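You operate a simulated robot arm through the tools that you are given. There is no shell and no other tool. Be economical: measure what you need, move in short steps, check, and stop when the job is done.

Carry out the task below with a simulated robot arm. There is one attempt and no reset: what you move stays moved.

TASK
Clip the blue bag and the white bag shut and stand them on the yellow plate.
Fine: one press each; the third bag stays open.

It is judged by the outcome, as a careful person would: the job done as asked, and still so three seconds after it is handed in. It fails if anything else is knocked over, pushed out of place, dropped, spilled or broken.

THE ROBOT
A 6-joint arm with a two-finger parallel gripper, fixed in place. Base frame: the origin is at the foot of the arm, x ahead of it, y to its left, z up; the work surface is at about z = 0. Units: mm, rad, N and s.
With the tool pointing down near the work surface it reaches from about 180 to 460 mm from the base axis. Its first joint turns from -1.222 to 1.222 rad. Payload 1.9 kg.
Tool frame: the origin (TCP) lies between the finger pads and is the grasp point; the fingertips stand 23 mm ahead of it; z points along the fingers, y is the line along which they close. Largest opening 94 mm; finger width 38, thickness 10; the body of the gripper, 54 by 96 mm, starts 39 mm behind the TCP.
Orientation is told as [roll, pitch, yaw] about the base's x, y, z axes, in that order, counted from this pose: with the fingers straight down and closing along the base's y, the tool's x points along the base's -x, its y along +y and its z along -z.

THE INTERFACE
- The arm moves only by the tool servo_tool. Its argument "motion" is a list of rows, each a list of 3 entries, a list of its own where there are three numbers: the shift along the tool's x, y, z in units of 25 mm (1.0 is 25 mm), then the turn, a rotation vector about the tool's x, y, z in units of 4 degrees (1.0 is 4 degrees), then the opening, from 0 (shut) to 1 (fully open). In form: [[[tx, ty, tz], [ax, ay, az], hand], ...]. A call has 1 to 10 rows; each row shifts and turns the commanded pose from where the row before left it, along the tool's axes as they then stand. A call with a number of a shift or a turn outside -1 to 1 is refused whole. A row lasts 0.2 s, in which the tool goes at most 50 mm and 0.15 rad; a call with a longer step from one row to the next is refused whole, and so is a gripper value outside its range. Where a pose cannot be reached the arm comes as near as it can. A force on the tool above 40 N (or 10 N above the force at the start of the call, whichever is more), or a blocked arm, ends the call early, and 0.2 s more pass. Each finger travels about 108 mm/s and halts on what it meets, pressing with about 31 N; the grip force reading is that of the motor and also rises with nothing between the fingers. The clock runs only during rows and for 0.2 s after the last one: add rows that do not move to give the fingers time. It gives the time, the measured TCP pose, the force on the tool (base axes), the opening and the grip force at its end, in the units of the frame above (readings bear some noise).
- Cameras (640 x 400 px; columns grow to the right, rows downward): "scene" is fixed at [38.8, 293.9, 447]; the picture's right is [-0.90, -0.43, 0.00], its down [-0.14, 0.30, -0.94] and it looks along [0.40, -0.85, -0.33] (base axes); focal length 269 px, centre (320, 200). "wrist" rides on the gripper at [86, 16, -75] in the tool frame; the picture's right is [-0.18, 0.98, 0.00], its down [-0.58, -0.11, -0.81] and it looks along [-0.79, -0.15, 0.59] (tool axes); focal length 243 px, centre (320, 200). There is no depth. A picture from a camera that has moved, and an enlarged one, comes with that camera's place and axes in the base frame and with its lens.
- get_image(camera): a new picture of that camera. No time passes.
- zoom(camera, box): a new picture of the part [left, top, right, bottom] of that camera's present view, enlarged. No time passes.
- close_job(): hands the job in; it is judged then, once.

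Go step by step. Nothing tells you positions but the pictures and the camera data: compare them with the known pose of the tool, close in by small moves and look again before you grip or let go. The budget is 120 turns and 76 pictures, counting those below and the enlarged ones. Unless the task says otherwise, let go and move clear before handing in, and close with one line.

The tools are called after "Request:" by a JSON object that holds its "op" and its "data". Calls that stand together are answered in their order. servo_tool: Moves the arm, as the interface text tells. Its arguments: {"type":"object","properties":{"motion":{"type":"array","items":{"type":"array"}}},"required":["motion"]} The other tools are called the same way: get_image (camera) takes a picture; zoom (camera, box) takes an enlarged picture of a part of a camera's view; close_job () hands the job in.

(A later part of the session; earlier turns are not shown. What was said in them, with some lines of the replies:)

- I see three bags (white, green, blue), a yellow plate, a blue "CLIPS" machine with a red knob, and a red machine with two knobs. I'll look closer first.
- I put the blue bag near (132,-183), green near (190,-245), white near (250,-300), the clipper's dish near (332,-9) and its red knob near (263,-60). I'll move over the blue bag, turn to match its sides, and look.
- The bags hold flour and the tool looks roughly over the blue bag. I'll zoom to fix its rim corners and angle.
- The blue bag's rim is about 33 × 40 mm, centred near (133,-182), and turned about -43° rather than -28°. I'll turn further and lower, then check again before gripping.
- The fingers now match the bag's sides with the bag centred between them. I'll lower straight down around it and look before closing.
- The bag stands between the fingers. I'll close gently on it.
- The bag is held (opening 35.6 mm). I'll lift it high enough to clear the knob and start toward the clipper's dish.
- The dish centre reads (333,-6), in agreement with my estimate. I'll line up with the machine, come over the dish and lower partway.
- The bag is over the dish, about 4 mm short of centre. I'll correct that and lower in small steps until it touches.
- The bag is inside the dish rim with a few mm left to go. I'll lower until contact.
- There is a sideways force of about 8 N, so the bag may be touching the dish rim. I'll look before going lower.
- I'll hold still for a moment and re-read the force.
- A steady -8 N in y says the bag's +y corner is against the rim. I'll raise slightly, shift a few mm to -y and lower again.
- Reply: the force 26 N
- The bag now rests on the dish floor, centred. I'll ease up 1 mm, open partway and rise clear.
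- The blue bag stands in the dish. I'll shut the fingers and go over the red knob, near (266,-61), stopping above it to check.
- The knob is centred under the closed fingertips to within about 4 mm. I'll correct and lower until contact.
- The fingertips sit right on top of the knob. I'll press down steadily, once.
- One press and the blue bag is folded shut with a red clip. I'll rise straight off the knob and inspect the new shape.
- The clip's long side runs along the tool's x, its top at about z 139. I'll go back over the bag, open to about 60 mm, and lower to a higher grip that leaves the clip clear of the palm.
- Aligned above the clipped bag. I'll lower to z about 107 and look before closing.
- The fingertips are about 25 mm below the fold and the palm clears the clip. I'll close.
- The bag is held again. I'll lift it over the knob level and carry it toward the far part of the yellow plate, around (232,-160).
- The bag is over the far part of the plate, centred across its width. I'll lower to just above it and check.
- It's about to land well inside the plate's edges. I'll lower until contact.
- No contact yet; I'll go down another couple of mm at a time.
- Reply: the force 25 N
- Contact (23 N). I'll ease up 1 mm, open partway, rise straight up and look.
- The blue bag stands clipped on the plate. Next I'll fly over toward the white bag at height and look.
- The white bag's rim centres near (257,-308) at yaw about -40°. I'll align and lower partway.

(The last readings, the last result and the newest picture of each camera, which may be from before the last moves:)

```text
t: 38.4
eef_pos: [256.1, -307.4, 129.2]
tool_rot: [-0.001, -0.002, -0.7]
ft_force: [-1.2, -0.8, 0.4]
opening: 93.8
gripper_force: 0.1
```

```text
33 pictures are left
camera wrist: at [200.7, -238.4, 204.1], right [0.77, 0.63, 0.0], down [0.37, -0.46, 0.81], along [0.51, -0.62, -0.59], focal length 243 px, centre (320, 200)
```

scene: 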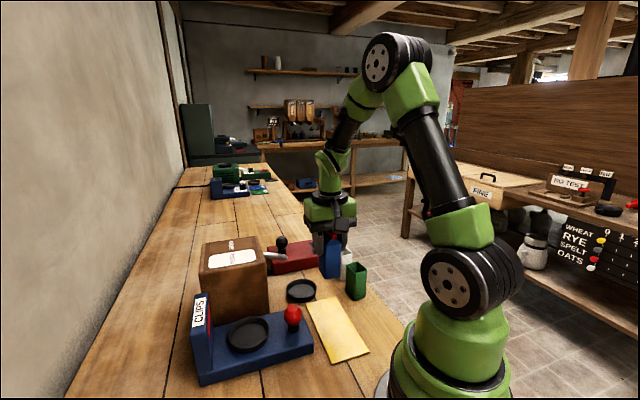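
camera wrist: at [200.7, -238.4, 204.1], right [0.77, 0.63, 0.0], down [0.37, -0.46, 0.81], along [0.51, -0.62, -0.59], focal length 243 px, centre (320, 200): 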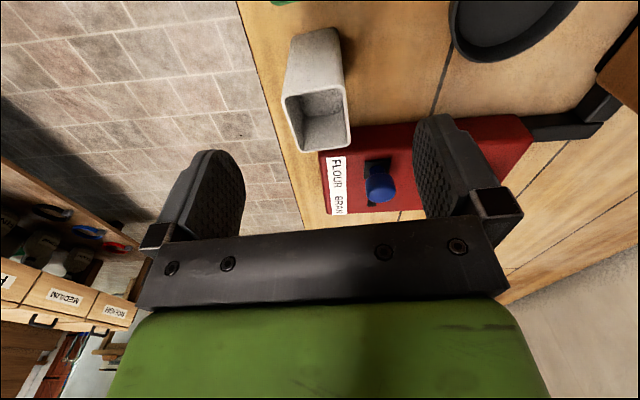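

Centred within 2 mm. I'll lower around the bag, leaving a slightly higher grip, and check.

Request:
{"op": "servo_tool", "data": {"motion": [[[-0.04, 0.04, 0.6], [0, 0, 0], 1], [[0, 0, 0.7], [0, 0, 0], 1], [[0, 0, 0.7], [0, 0, 0], 1], [[0, 0, 0.6], [0, 0, 0], 1], [[0, 0, 0.24], [0, 0, 0], 1], [[0, 0, 0], [0, 0, 0], 1]]}}

Request:
{"op": "get_image", "data": {"camera": "wrist"}}

Request:
{"op": "zoom", "data": {"camera": "scene", "box": [290, 220, 390, 310]}}

```text
t: 39.8
eef_pos: [260.3, -307.2, 58.5]
tool_rot: [0.0, -0.002, -0.699]
ft_force: [0.1, -1.4, 0.4]
opening: 94.0
gripper_force: 0.2
```

```text
32 pictures are left
camera wrist: at [203.9, -237.2, 133.4], right [0.77, 0.63, 0.0], down [0.37, -0.46, 0.81], along [0.51, -0.62, -0.59], focal length 243 px, centre (320, 200)
```

wrist: 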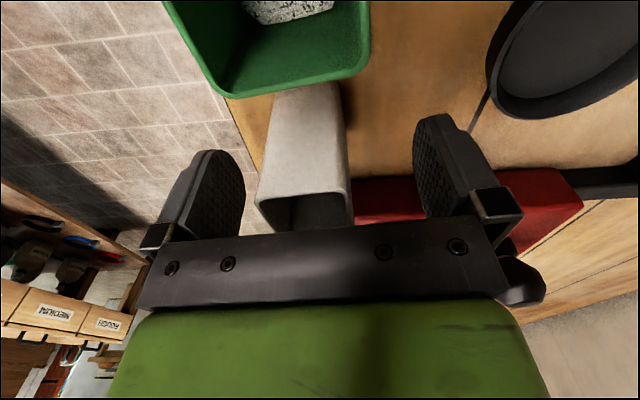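

```text
4.44 times, centred on (340, 265) of scene
camera zoom: at [38.8, 293.9, 447.0], right [-0.9, -0.43, 0.0], down [-0.14, 0.3, -0.94], along [0.4, -0.85, -0.33], focal length 1195 px, centre (231, -89)
```

zoom: 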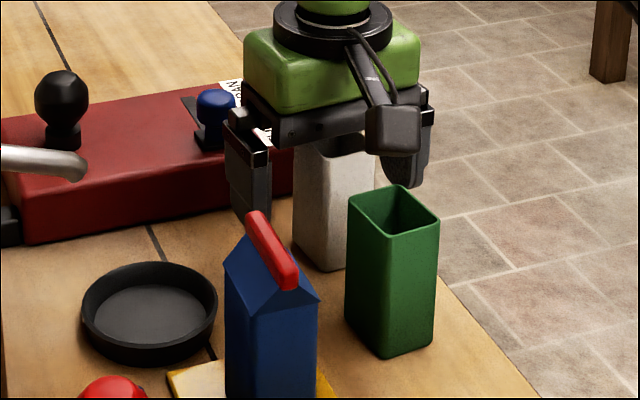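

The white bag is between the fingers with everything else clear. I'll close on it.

Request:
{"op": "servo_tool", "data": {"motion": [[[0, 0, 0], [0, 0, 0], 0.7], [[0, 0, 0], [0, 0, 0], 0.45], [[0, 0, 0], [0, 0, 0], 0.28], [[0, 0, 0], [0, 0, 0], 0.28], [[0, 0, 0], [0, 0, 0], 0.28]]}}

Request:
{"op": "get_image", "data": {"camera": "wrist"}}

```text
t: 41.0
eef_pos: [261.6, -306.5, 58.2]
tool_rot: [0.001, -0.002, -0.701]
ft_force: [1.6, 0.9, 0.6]
opening: 35.8
gripper_force: 30.5
```

```text
30 pictures are left
camera wrist: at [203.9, -237.2, 133.6], right [0.77, 0.63, 0.0], down [0.37, -0.46, 0.81], along [0.51, -0.62, -0.59], focal length 243 px, centre (320, 200)
```

wrist: 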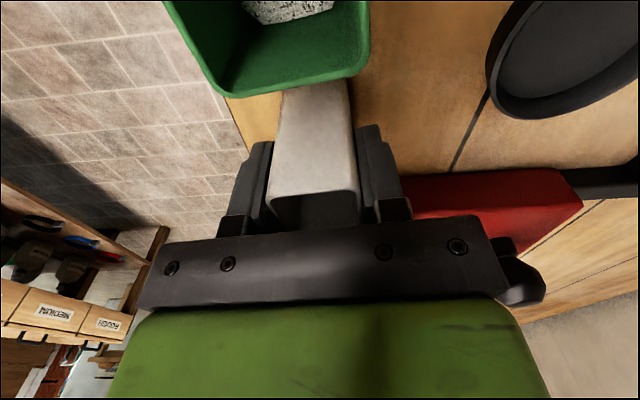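

The white bag is held. I'll lift it high (bag bottom about 147 mm) so it clears everything, then carry it to the clipper.

Request:
{"op": "servo_tool", "data": {"motion": [[[0, 0, -0.5], [0, 0, 0], 0.28], [[0, 0, -0.9], [0, 0, 0], 0.28], [[0, 0, -0.9], [0, 0, 0], 0.28], [[0, 0, -0.9], [0, 0, 0], 0.28], [[0, 0, -0.9], [0, 0, 0], 0.28], [[0, 0, -0.9], [0, 0, 0], 0.28], [[0, 0, -0.9], [0, 0, 0], 0.28], [[0, 0, 0], [0, 0, 0], 0.28]]}}

Request:
{"op": "servo_tool", "data": {"motion": [[[0.2, 0.4, 0], [0, 0, 0], 0.28], [[0.4, 0.8, 0], [0, 0, 0], 0.28], [[0.4, 0.8, 0], [0, 0, 0], 0.28], [[0.4, 0.8, 0], [0, 0, 0], 0.28], [[0.4, 0.8, 0], [0, 0, 0], 0.28], [[0.4, 0.8, 0], [0, 0, 0], 0.28], [[0.4, 0.8, 0], [0, 0, 0], 0.28], [[0.4, 0.8, 0], [0, 0, 0], 0.28], [[0.4, 0.8, 0], [0, 0, 0], 0.28], [[0.4, 0.8, 0], [0, 0, 0], 0.28]]}}

Request:
{"op": "get_image", "data": {"camera": "scene"}}

```text
t: 42.8
eef_pos: [260.0, -306.6, 206.8]
tool_rot: [-0.001, -0.002, -0.701]
ft_force: [0.7, 0.2, -1.4]
opening: 35.5
gripper_force: 31.2
```

```text
t: 45.0
eef_pos: [306.9, -100.6, 207.5]
tool_rot: [0.0, -0.001, -0.7]
ft_force: [-0.6, -0.8, -0.9]
opening: 35.8
gripper_force: 31.2
```

```text
29 pictures are left
```

scene: 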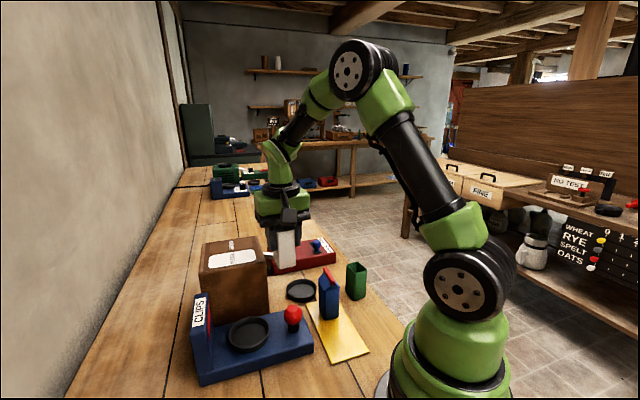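

All clear. I'll continue to the dish, turn to match the machine and lower partway.

Request:
{"op": "servo_tool", "data": {"motion": [[[0.36, 0.8, 0], [0, 0, 0], 0.28], [[0.36, 0.8, 0], [0, 0, 0], 0.28], [[0.36, 0.8, 0], [0, 0, 0], 0.28], [[0.36, 0.8, 0], [0, 0, 0], 0.28], [[0.1, 0.3, 0], [0, 0, 0.9], 0.28], [[0, 0, 0.6], [0, 0, 0.9], 0.28], [[0, 0, 0.8], [0, 0, 0.95], 0.28], [[0, 0, 0.8], [0, 0, 0], 0.28], [[0, 0, 0.8], [0, 0, 0], 0.28], [[0, 0, 0.5], [0, 0, 0], 0.28]]}}

Request:
{"op": "servo_tool", "data": {"motion": [[[0, 0, 0], [0, 0, 0], 0.28]]}}

Request:
{"op": "get_image", "data": {"camera": "wrist"}}

```text
t: 47.2
eef_pos: [337.3, -8.8, 117.6]
tool_rot: [-0.001, -0.001, -0.891]
ft_force: [0.6, -1.2, -1.3]
opening: 35.6
gripper_force: 31.3
```

```text
t: 47.6
eef_pos: [336.6, -8.4, 118.8]
tool_rot: [0.0, -0.002, -0.892]
ft_force: [-0.3, 0.4, -0.9]
opening: 35.9
gripper_force: 30.6
```

```text
28 pictures are left
camera wrist: at [294.6, 69.3, 193.2], right [0.88, 0.47, 0.0], down [0.28, -0.52, 0.81], along [0.38, -0.71, -0.59], focal length 243 px, centre (320, 200)
```

wrist: 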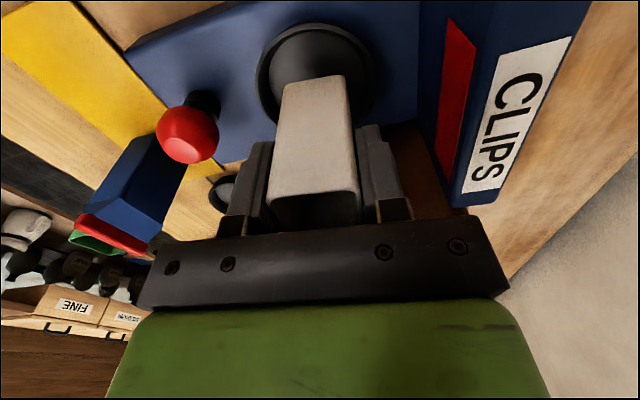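

Nearly the same spot as for the blue bag. I'll apply a small correction and lower to just above the dish floor.

Request:
{"op": "servo_tool", "data": {"motion": [[[0.06, -0.05, 0.3], [0, 0, 0], 0.28], [[0, 0, 0.35], [0, 0, 0], 0.28], [[0, 0, 0.25], [0, 0, 0], 0.28], [[0, 0, 0], [0, 0, 0], 0.28]]}}

Request:
{"op": "zoom", "data": {"camera": "scene", "box": [225, 280, 295, 350]}}

```text
t: 48.6
eef_pos: [333.9, -8.5, 98.0]
tool_rot: [0.0, -0.002, -0.891]
ft_force: [-0.2, 0.7, -1.6]
opening: 35.5
gripper_force: 30.9
```

```text
5.71 times, centred on (260, 315) of scene
camera zoom: at [38.8, 293.9, 447.0], right [-0.9, -0.43, 0.0], down [-0.14, 0.3, -0.94], along [0.4, -0.85, -0.33], focal length 1536 px, centre (663, -457)
```

zoom: 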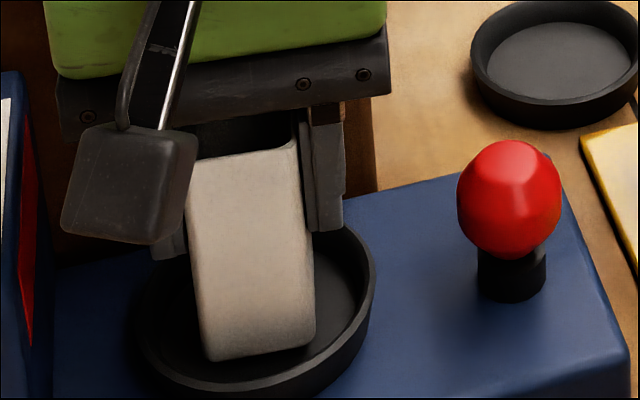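

It needs a touch more room at the front rim. I'll shift 3 mm back and lower to contact.

Request:
{"op": "servo_tool", "data": {"motion": [[[-0.12, 0, 0], [0, 0, 0], 0.28], [[0, 0, 0.12], [0, 0, 0], 0.28], [[0, 0, 0.1], [0, 0, 0], 0.28], [[0, 0, 0], [0, 0, 0], 0.28]]}}

```text
t: 49.6
eef_pos: [336.8, -10.8, 91.1]
tool_rot: [0.002, -0.005, -0.891]
ft_force: [-5.5, -0.7, 23.7]
opening: 35.7
gripper_force: 30.8
```

It rests on the dish floor (24 N). I'll ease up, open partway and rise.

Request:
{"op": "servo_tool", "data": {"motion": [[[0, 0, -0.05], [0, 0, 0], 0.28], [[0, 0, 0], [0, 0, 0], 0.45], [[0, 0, 0], [0, 0, 0], 0.6], [[0, 0, 0], [0, 0, 0], 0.6], [[0, 0, -0.5], [0, 0, 0], 0.6], [[0, 0, -1], [0, 0, 0], 0.6], [[0, 0, -1], [0, 0, 0], 0.6], [[0, 0, -0.7], [0, 0, 0], 0.6], [[0, 0, 0], [0, 0, 0], 0.6]]}}

Request:
{"op": "get_image", "data": {"camera": "wrist"}}

Request:
{"op": "zoom", "data": {"camera": "scene", "box": [190, 240, 330, 370]}}

```text
t: 51.6
eef_pos: [337.2, -8.1, 171.0]
tool_rot: [0.0, -0.002, -0.891]
ft_force: [-0.7, 0.7, -0.2]
opening: 56.3
gripper_force: 0.0
```

```text
26 pictures are left
camera wrist: at [295.5, 70.9, 246.3], right [0.88, 0.47, 0.0], down [0.28, -0.52, 0.81], along [0.38, -0.71, -0.59], focal length 243 px, centre (320, 200)
```

wrist: 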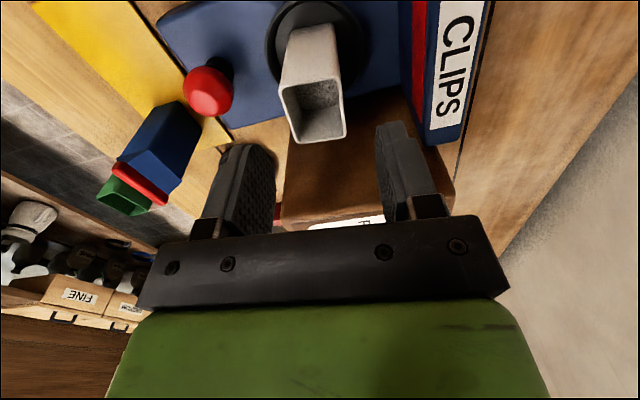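

```text
3.08 times, centred on (260, 305) of scene
camera zoom: at [38.8, 293.9, 447.0], right [-0.9, -0.43, 0.0], down [-0.14, 0.3, -0.94], along [0.4, -0.85, -0.33], focal length 827 px, centre (505, -123)
```

zoom: 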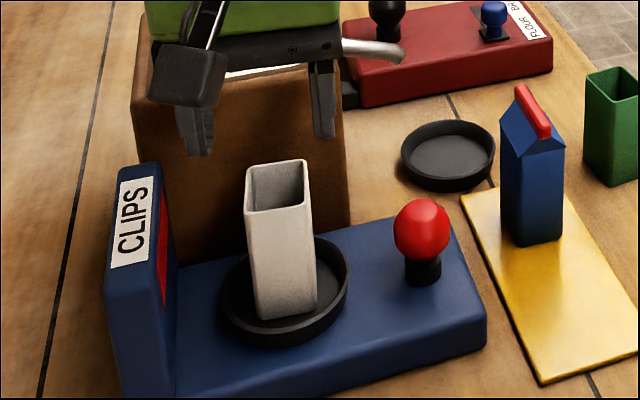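

The white bag stands in the dish and the knob is back up. I'll go over the knob with shut fingers exactly as before.

Request:
{"op": "servo_tool", "data": {"motion": [[[0.07, -0.76, 0], [0, 0, 0], 0.4], [[0.07, -0.9, 0], [0, 0, 0], 0.2], [[0.07, -0.95, 0], [0, 0, 0], 0], [[0.06, -0.95, 0], [0, 0, 0], 0], [[0, 0, 0.7], [0, 0, 0], 0], [[0, 0, 0.7], [0, 0, 0], 0], [[0, 0, 0.7], [0, 0, 0], 0], [[0, 0, 0.3], [0, 0, 0], 0], [[0, 0, 0], [0, 0, 0], 0]]}}

Request:
{"op": "zoom", "data": {"camera": "scene", "box": [200, 240, 340, 350]}}

Request:
{"op": "get_image", "data": {"camera": "wrist"}}

```text
t: 53.6
eef_pos: [259.3, -61.9, 110.4]
tool_rot: [-0.001, -0.002, -0.892]
ft_force: [-0.2, -0.6, 0.0]
opening: 0.0
gripper_force: 31.2
```

```text
3.64 times, centred on (270, 295) of scene
camera zoom: at [38.8, 293.9, 447.0], right [-0.9, -0.43, 0.0], down [-0.14, 0.3, -0.94], along [0.4, -0.85, -0.33], focal length 978 px, centre (502, -146)
```

zoom: 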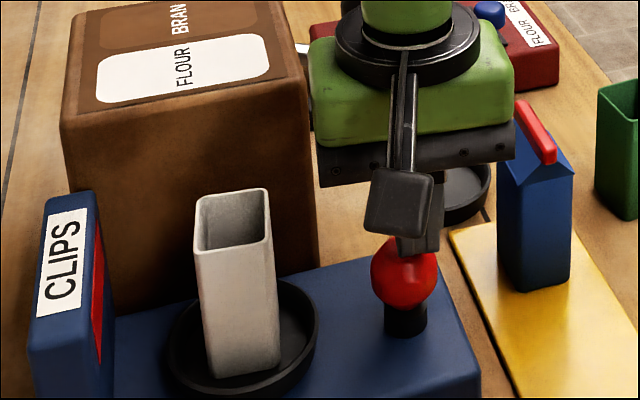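

```text
23 pictures are left
camera wrist: at [217.8, 16.6, 185.6], right [0.88, 0.47, 0.0], down [0.28, -0.52, 0.81], along [0.38, -0.71, -0.59], focal length 243 px, centre (320, 200)
```

wrist: 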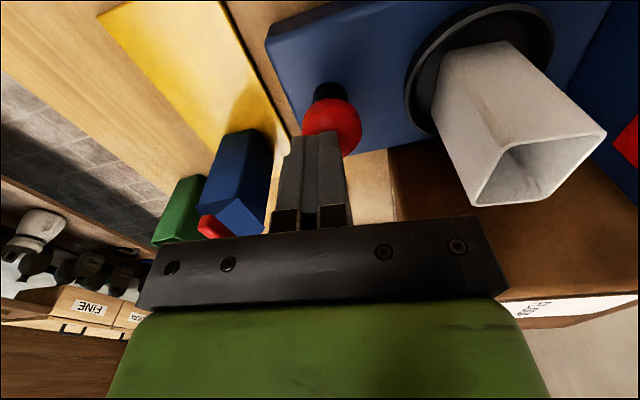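

I'm about 6 mm short along tool y. I'll correct that, then press once.

Request:
{"op": "servo_tool", "data": {"motion": [[[0, 0.24, 0], [0, 0, 0], 0], [[0, 0, 0.1], [0, 0, 0], 0], [[0, 0, 0.2], [0, 0, 0], 0], [[0, 0, 0.2], [0, 0, 0], 0], [[0, 0, 0.2], [0, 0, 0], 0], [[0, 0, 0], [0, 0, 0], 0]]}}

Request:
{"op": "zoom", "data": {"camera": "scene", "box": [200, 240, 340, 350]}}

```text
t: 55.0
eef_pos: [266.4, -58.3, 93.5]
tool_rot: [0.001, -0.003, -0.893]
ft_force: [1.7, 1.1, 5.9]
opening: 0.0
gripper_force: 31.2
```

```text
3.64 times, centred on (270, 295) of scene
camera zoom: at [38.8, 293.9, 447.0], right [-0.9, -0.43, 0.0], down [-0.14, 0.3, -0.94], along [0.4, -0.85, -0.33], focal length 978 px, centre (502, -146)
```

zoom: 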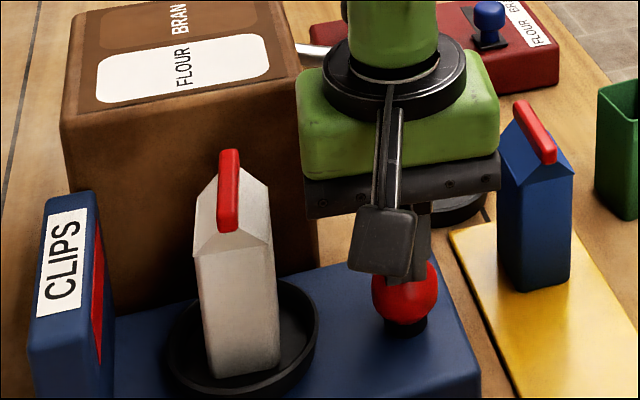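

The white bag is clipped too. I'll rise off the knob and return over the bag with the fingers part open.

Request:
{"op": "servo_tool", "data": {"motion": [[[0, 0, -0.4], [0, 0, 0], 0], [[0, 0, -0.9], [0, 0, 0], 0], [[0, 0, -1], [0, 0, 0], 0], [[0, 0, -1], [0, 0, 0], 0], [[0, 0, -0.8], [0, 0, 0], 0], [[-0.06, 0.7, 0], [0, 0, 0], 0.2], [[-0.07, 0.9, 0], [0, 0, 0], 0.4], [[-0.07, 0.9, 0], [0, 0, 0], 0.62], [[-0.07, 0.82, 0], [0, 0, 0], 0.62], [[0, 0, 0], [0, 0, 0], 0.62]]}}

Request:
{"op": "get_image", "data": {"camera": "wrist"}}

```text
t: 57.2
eef_pos: [334.9, -10.1, 196.7]
tool_rot: [0.001, -0.001, -0.89]
ft_force: [0.2, 0.0, -0.7]
opening: 58.3
gripper_force: 0.0
```

```text
21 pictures are left
camera wrist: at [293.1, 67.8, 271.7], right [0.88, 0.47, 0.0], down [0.28, -0.52, 0.81], along [0.38, -0.71, -0.59], focal length 243 px, centre (320, 200)
```

wrist: 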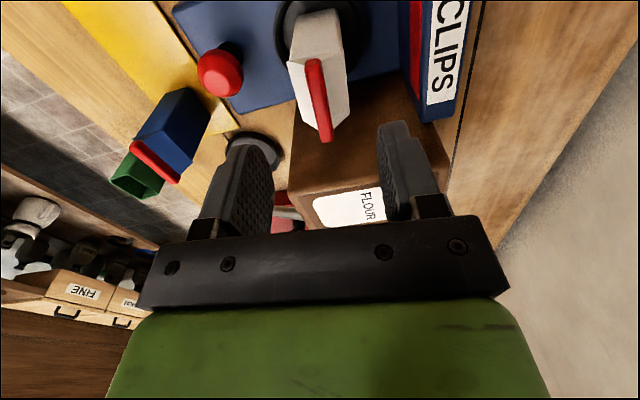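

I'll correct by 4 mm and lower to the same upper grip, z about 107.

Request:
{"op": "servo_tool", "data": {"motion": [[[0.04, 0.15, 0], [0, 0, 0], 0.62], [[0, 0, 0.7], [0, 0, 0], 0.62], [[0, 0, 0.8], [0, 0, 0], 0.62], [[0, 0, 0.8], [0, 0, 0], 0.62], [[0, 0, 0.7], [0, 0, 0], 0.62], [[0, 0, 0.54], [0, 0, 0], 0.62], [[0, 0, 0], [0, 0, 0], 0.62]]}}

Request:
{"op": "get_image", "data": {"camera": "wrist"}}

```text
t: 58.8
eef_pos: [337.6, -8.0, 107.0]
tool_rot: [-0.001, -0.003, -0.894]
ft_force: [-0.3, 0.2, -0.4]
opening: 58.5
gripper_force: 0.0
```

```text
20 pictures are left
camera wrist: at [295.3, 69.6, 182.5], right [0.88, 0.47, 0.0], down [0.28, -0.52, 0.81], along [0.38, -0.71, -0.59], focal length 243 px, centre (320, 200)
```

wrist: 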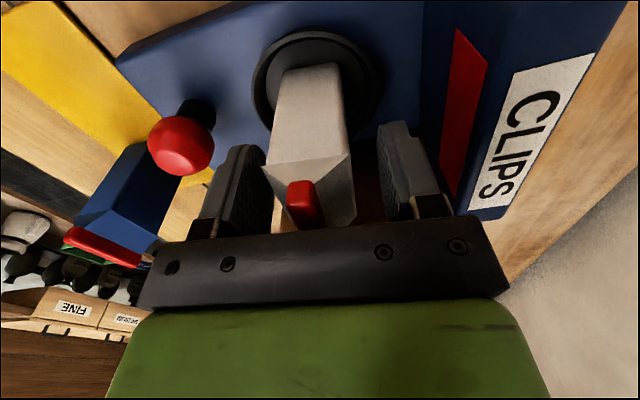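

The bag sits slightly to the left finger's side. I'll shift 3 mm that way and close.

Request:
{"op": "servo_tool", "data": {"motion": [[[0, -0.13, 0], [0, 0, 0], 0.62], [[0, 0, 0], [0, 0, 0], 0.45], [[0, 0, 0], [0, 0, 0], 0.28], [[0, 0, 0], [0, 0, 0], 0.28], [[0, 0, 0], [0, 0, 0], 0.28]]}}

Request:
{"op": "get_image", "data": {"camera": "wrist"}}

```text
t: 60.0
eef_pos: [333.9, -10.7, 107.8]
tool_rot: [-0.001, -0.002, -0.892]
ft_force: [0.4, -0.4, -0.4]
opening: 35.5
gripper_force: 31.1
```

```text
19 pictures are left
camera wrist: at [292.2, 68.2, 183.3], right [0.88, 0.47, 0.0], down [0.28, -0.52, 0.81], along [0.38, -0.71, -0.59], focal length 243 px, centre (320, 200)
```

wrist: 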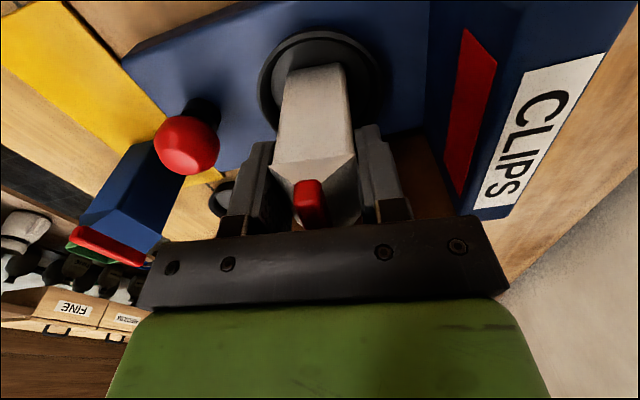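

Held. I'll lift and carry it to the near half of the plate, around (186,-111), leaving room from the blue bag.

Request:
{"op": "servo_tool", "data": {"motion": [[[0, 0, -0.5], [0, 0, 0], 0.28], [[0, 0, -0.9], [0, 0, 0], 0.28], [[0, 0, -0.9], [0, 0, 0], 0.28], [[0, 0, -0.9], [0, 0, 0], 0.28], [[0.04, -0.5, 0], [0, 0, 0], 0.28], [[0.07, -0.8, 0], [0, 0, 0], 0.28], [[0.07, -0.8, 0], [0, 0, 0], 0.28], [[0.07, -0.8, 0], [0, 0, 0], 0.28], [[0.07, -0.8, 0], [0, 0, 0], 0.28], [[0.07, -0.8, 0], [0, 0, 0], 0.28]]}}

Request:
{"op": "servo_tool", "data": {"motion": [[[0.07, -0.8, 0], [0, 0, 0], 0.28], [[0.07, -0.8, 0], [0, 0, 0], 0.28], [[0.07, -0.8, 0], [0, 0, 0], 0.28], [[0, -0.3, 0], [0, 0, 0], 0.28], [[0, 0, 0], [0, 0, -1], 0.28], [[0, 0, 0], [0, 0, -0.25], 0.28], [[0, 0, 0], [0, 0, 0], 0.28]]}}

Request:
{"op": "get_image", "data": {"camera": "wrist"}}

Request:
{"op": "get_image", "data": {"camera": "scene"}}

```text
t: 62.2
eef_pos: [242.1, -71.8, 187.6]
tool_rot: [0.0, -0.002, -0.892]
ft_force: [-0.6, -0.6, -1.2]
opening: 35.5
gripper_force: 31.1
```

```text
t: 63.8
eef_pos: [184.3, -111.0, 187.3]
tool_rot: [-0.001, -0.002, -0.804]
ft_force: [0.9, 0.6, -1.6]
opening: 35.3
gripper_force: 31.3
```

```text
18 pictures are left
camera wrist: at [135.7, -35.1, 262.8], right [0.84, 0.55, 0.0], down [0.32, -0.49, 0.81], along [0.44, -0.67, -0.59], focal length 243 px, centre (320, 200)
```

wrist: 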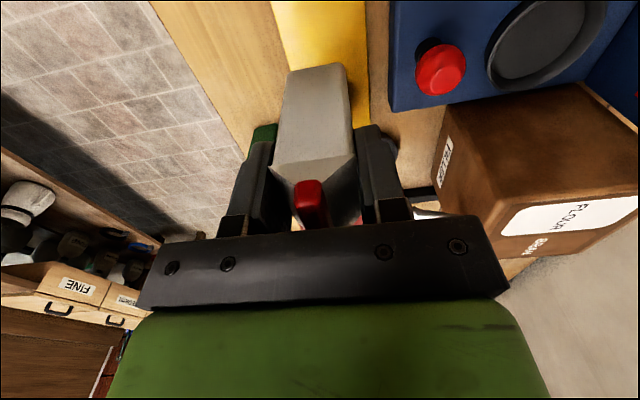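

```text
17 pictures are left
```

scene: 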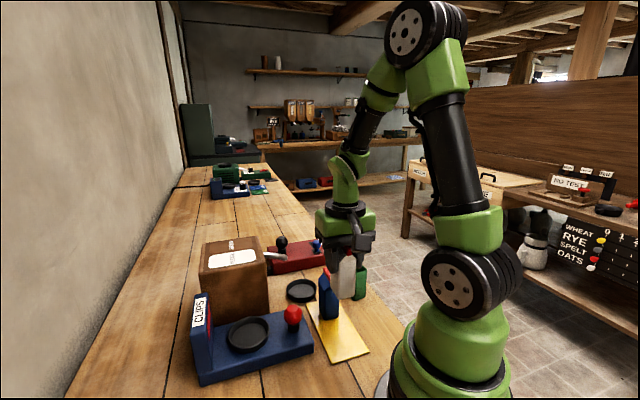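

Positioned over the near half of the plate. I'll lower to just above it and check.

Request:
{"op": "servo_tool", "data": {"motion": [[[0, 0, 0.5], [0, 0, 0], 0.28], [[0, 0, 0.8], [0, 0, 0], 0.28], [[0, 0, 0.8], [0, 0, 0], 0.28], [[0, 0, 0.8], [0, 0, 0], 0.28], [[0, 0, 0.7], [0, 0, 0], 0.28], [[0, 0, 0.4], [0, 0, 0], 0.28], [[0, 0, 0], [0, 0, 0], 0.28]]}}

Request:
{"op": "get_image", "data": {"camera": "wrist"}}

Request:
{"op": "zoom", "data": {"camera": "scene", "box": [280, 240, 400, 370]}}

```text
t: 65.4
eef_pos: [185.3, -111.1, 87.5]
tool_rot: [0.0, -0.002, -0.806]
ft_force: [0.4, 0.4, -1.0]
opening: 35.6
gripper_force: 31.0
```

```text
16 pictures are left
camera wrist: at [136.3, -35.7, 162.7], right [0.84, 0.55, 0.0], down [0.32, -0.49, 0.81], along [0.44, -0.67, -0.59], focal length 243 px, centre (320, 200)
```

wrist: 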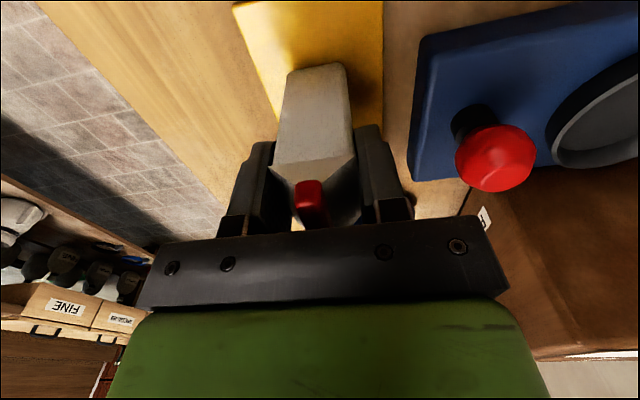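

```text
3.08 times, centred on (340, 305) of scene
camera zoom: at [38.8, 293.9, 447.0], right [-0.9, -0.43, 0.0], down [-0.14, 0.3, -0.94], along [0.4, -0.85, -0.33], focal length 827 px, centre (258, -123)
```

zoom: 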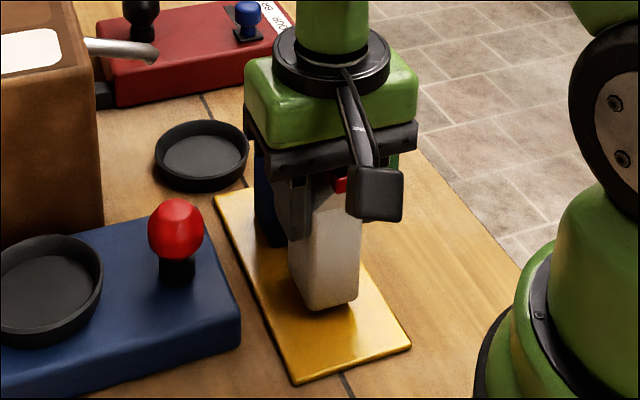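

Well inside the plate edges, with the blue bag untouched behind. I'll lower the last ~8 mm to contact.

Request:
{"op": "servo_tool", "data": {"motion": [[[0, 0, 0.15], [0, 0, 0], 0.28], [[0, 0, 0.12], [0, 0, 0], 0.28], [[0, 0, 0], [0, 0, 0], 0.28]]}}

```text
t: 66.2
eef_pos: [184.0, -109.0, 80.8]
tool_rot: [-0.001, -0.001, -0.803]
ft_force: [0.5, 0.3, -1.3]
opening: 35.5
gripper_force: 30.8
```

Request:
{"op": "servo_tool", "data": {"motion": [[[0, 0, 0.08], [0, 0, 0], 0.28], [[0, 0, 0], [0, 0, 0], 0.28]]}}

```text
t: 66.8
eef_pos: [183.7, -109.4, 79.6]
tool_rot: [-0.001, -0.001, -0.804]
ft_force: [1.0, 3.7, 11.4]
opening: 35.7
gripper_force: 30.5
```

Contact. I'll open partway, rise straight up and look.

Request:
{"op": "servo_tool", "data": {"motion": [[[0, 0, 0], [0, 0, 0], 0.45], [[0, 0, 0], [0, 0, 0], 0.6], [[0, 0, 0], [0, 0, 0], 0.6], [[0, 0, -0.5], [0, 0, 0], 0.6], [[0, 0, -1], [0, 0, 0], 0.6], [[0, 0, -1], [0, 0, 0], 0.6], [[0, 0, -1], [0, 0, 0], 0.6], [[0, 0, -1], [0, 0, 0], 0.6], [[0, 0, -1], [0, 0, 0], 0.6], [[0, 0, 0], [0, 0, 0], 0.6]]}}

Request:
{"op": "zoom", "data": {"camera": "scene", "box": [180, 220, 420, 400]}}

Request:
{"op": "get_image", "data": {"camera": "wrist"}}

```text
t: 69.0
eef_pos: [182.9, -111.9, 215.7]
tool_rot: [-0.001, -0.003, -0.804]
ft_force: [-0.5, -0.1, -0.1]
opening: 56.5
gripper_force: 0.0
```

```text
2.22 times, centred on (300, 310) of scene
camera zoom: at [38.8, 293.9, 447.0], right [-0.9, -0.43, 0.0], down [-0.14, 0.3, -0.94], along [0.4, -0.85, -0.33], focal length 597 px, centre (364, -44)
```

zoom: 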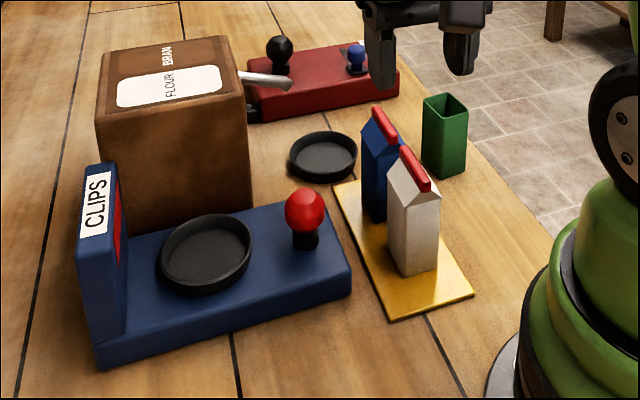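

```text
13 pictures are left
camera wrist: at [134.1, -37.1, 290.7], right [0.84, 0.55, 0.0], down [0.32, -0.49, 0.81], along [0.44, -0.67, -0.59], focal length 243 px, centre (320, 200)
```

wrist: 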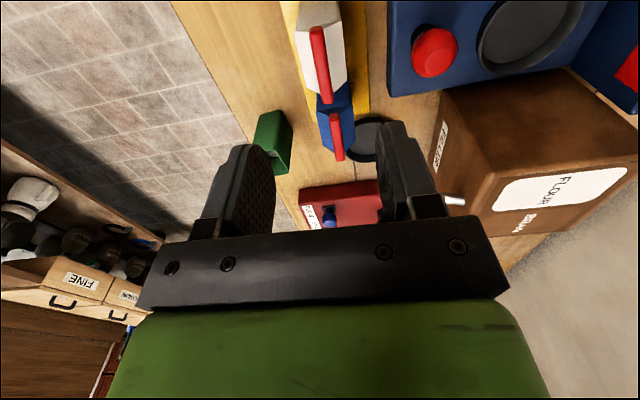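

Both clipped bags stand on the yellow plate, the green bag is open and where it was, and the gripper is clear above. I'll hand it in.

Request:
{"op": "close_job", "data": {}}

```text
The job is handed in.
```

The blue and white bags are each clipped shut with one press and standing on the yellow plate; the green bag was left open and untouched.
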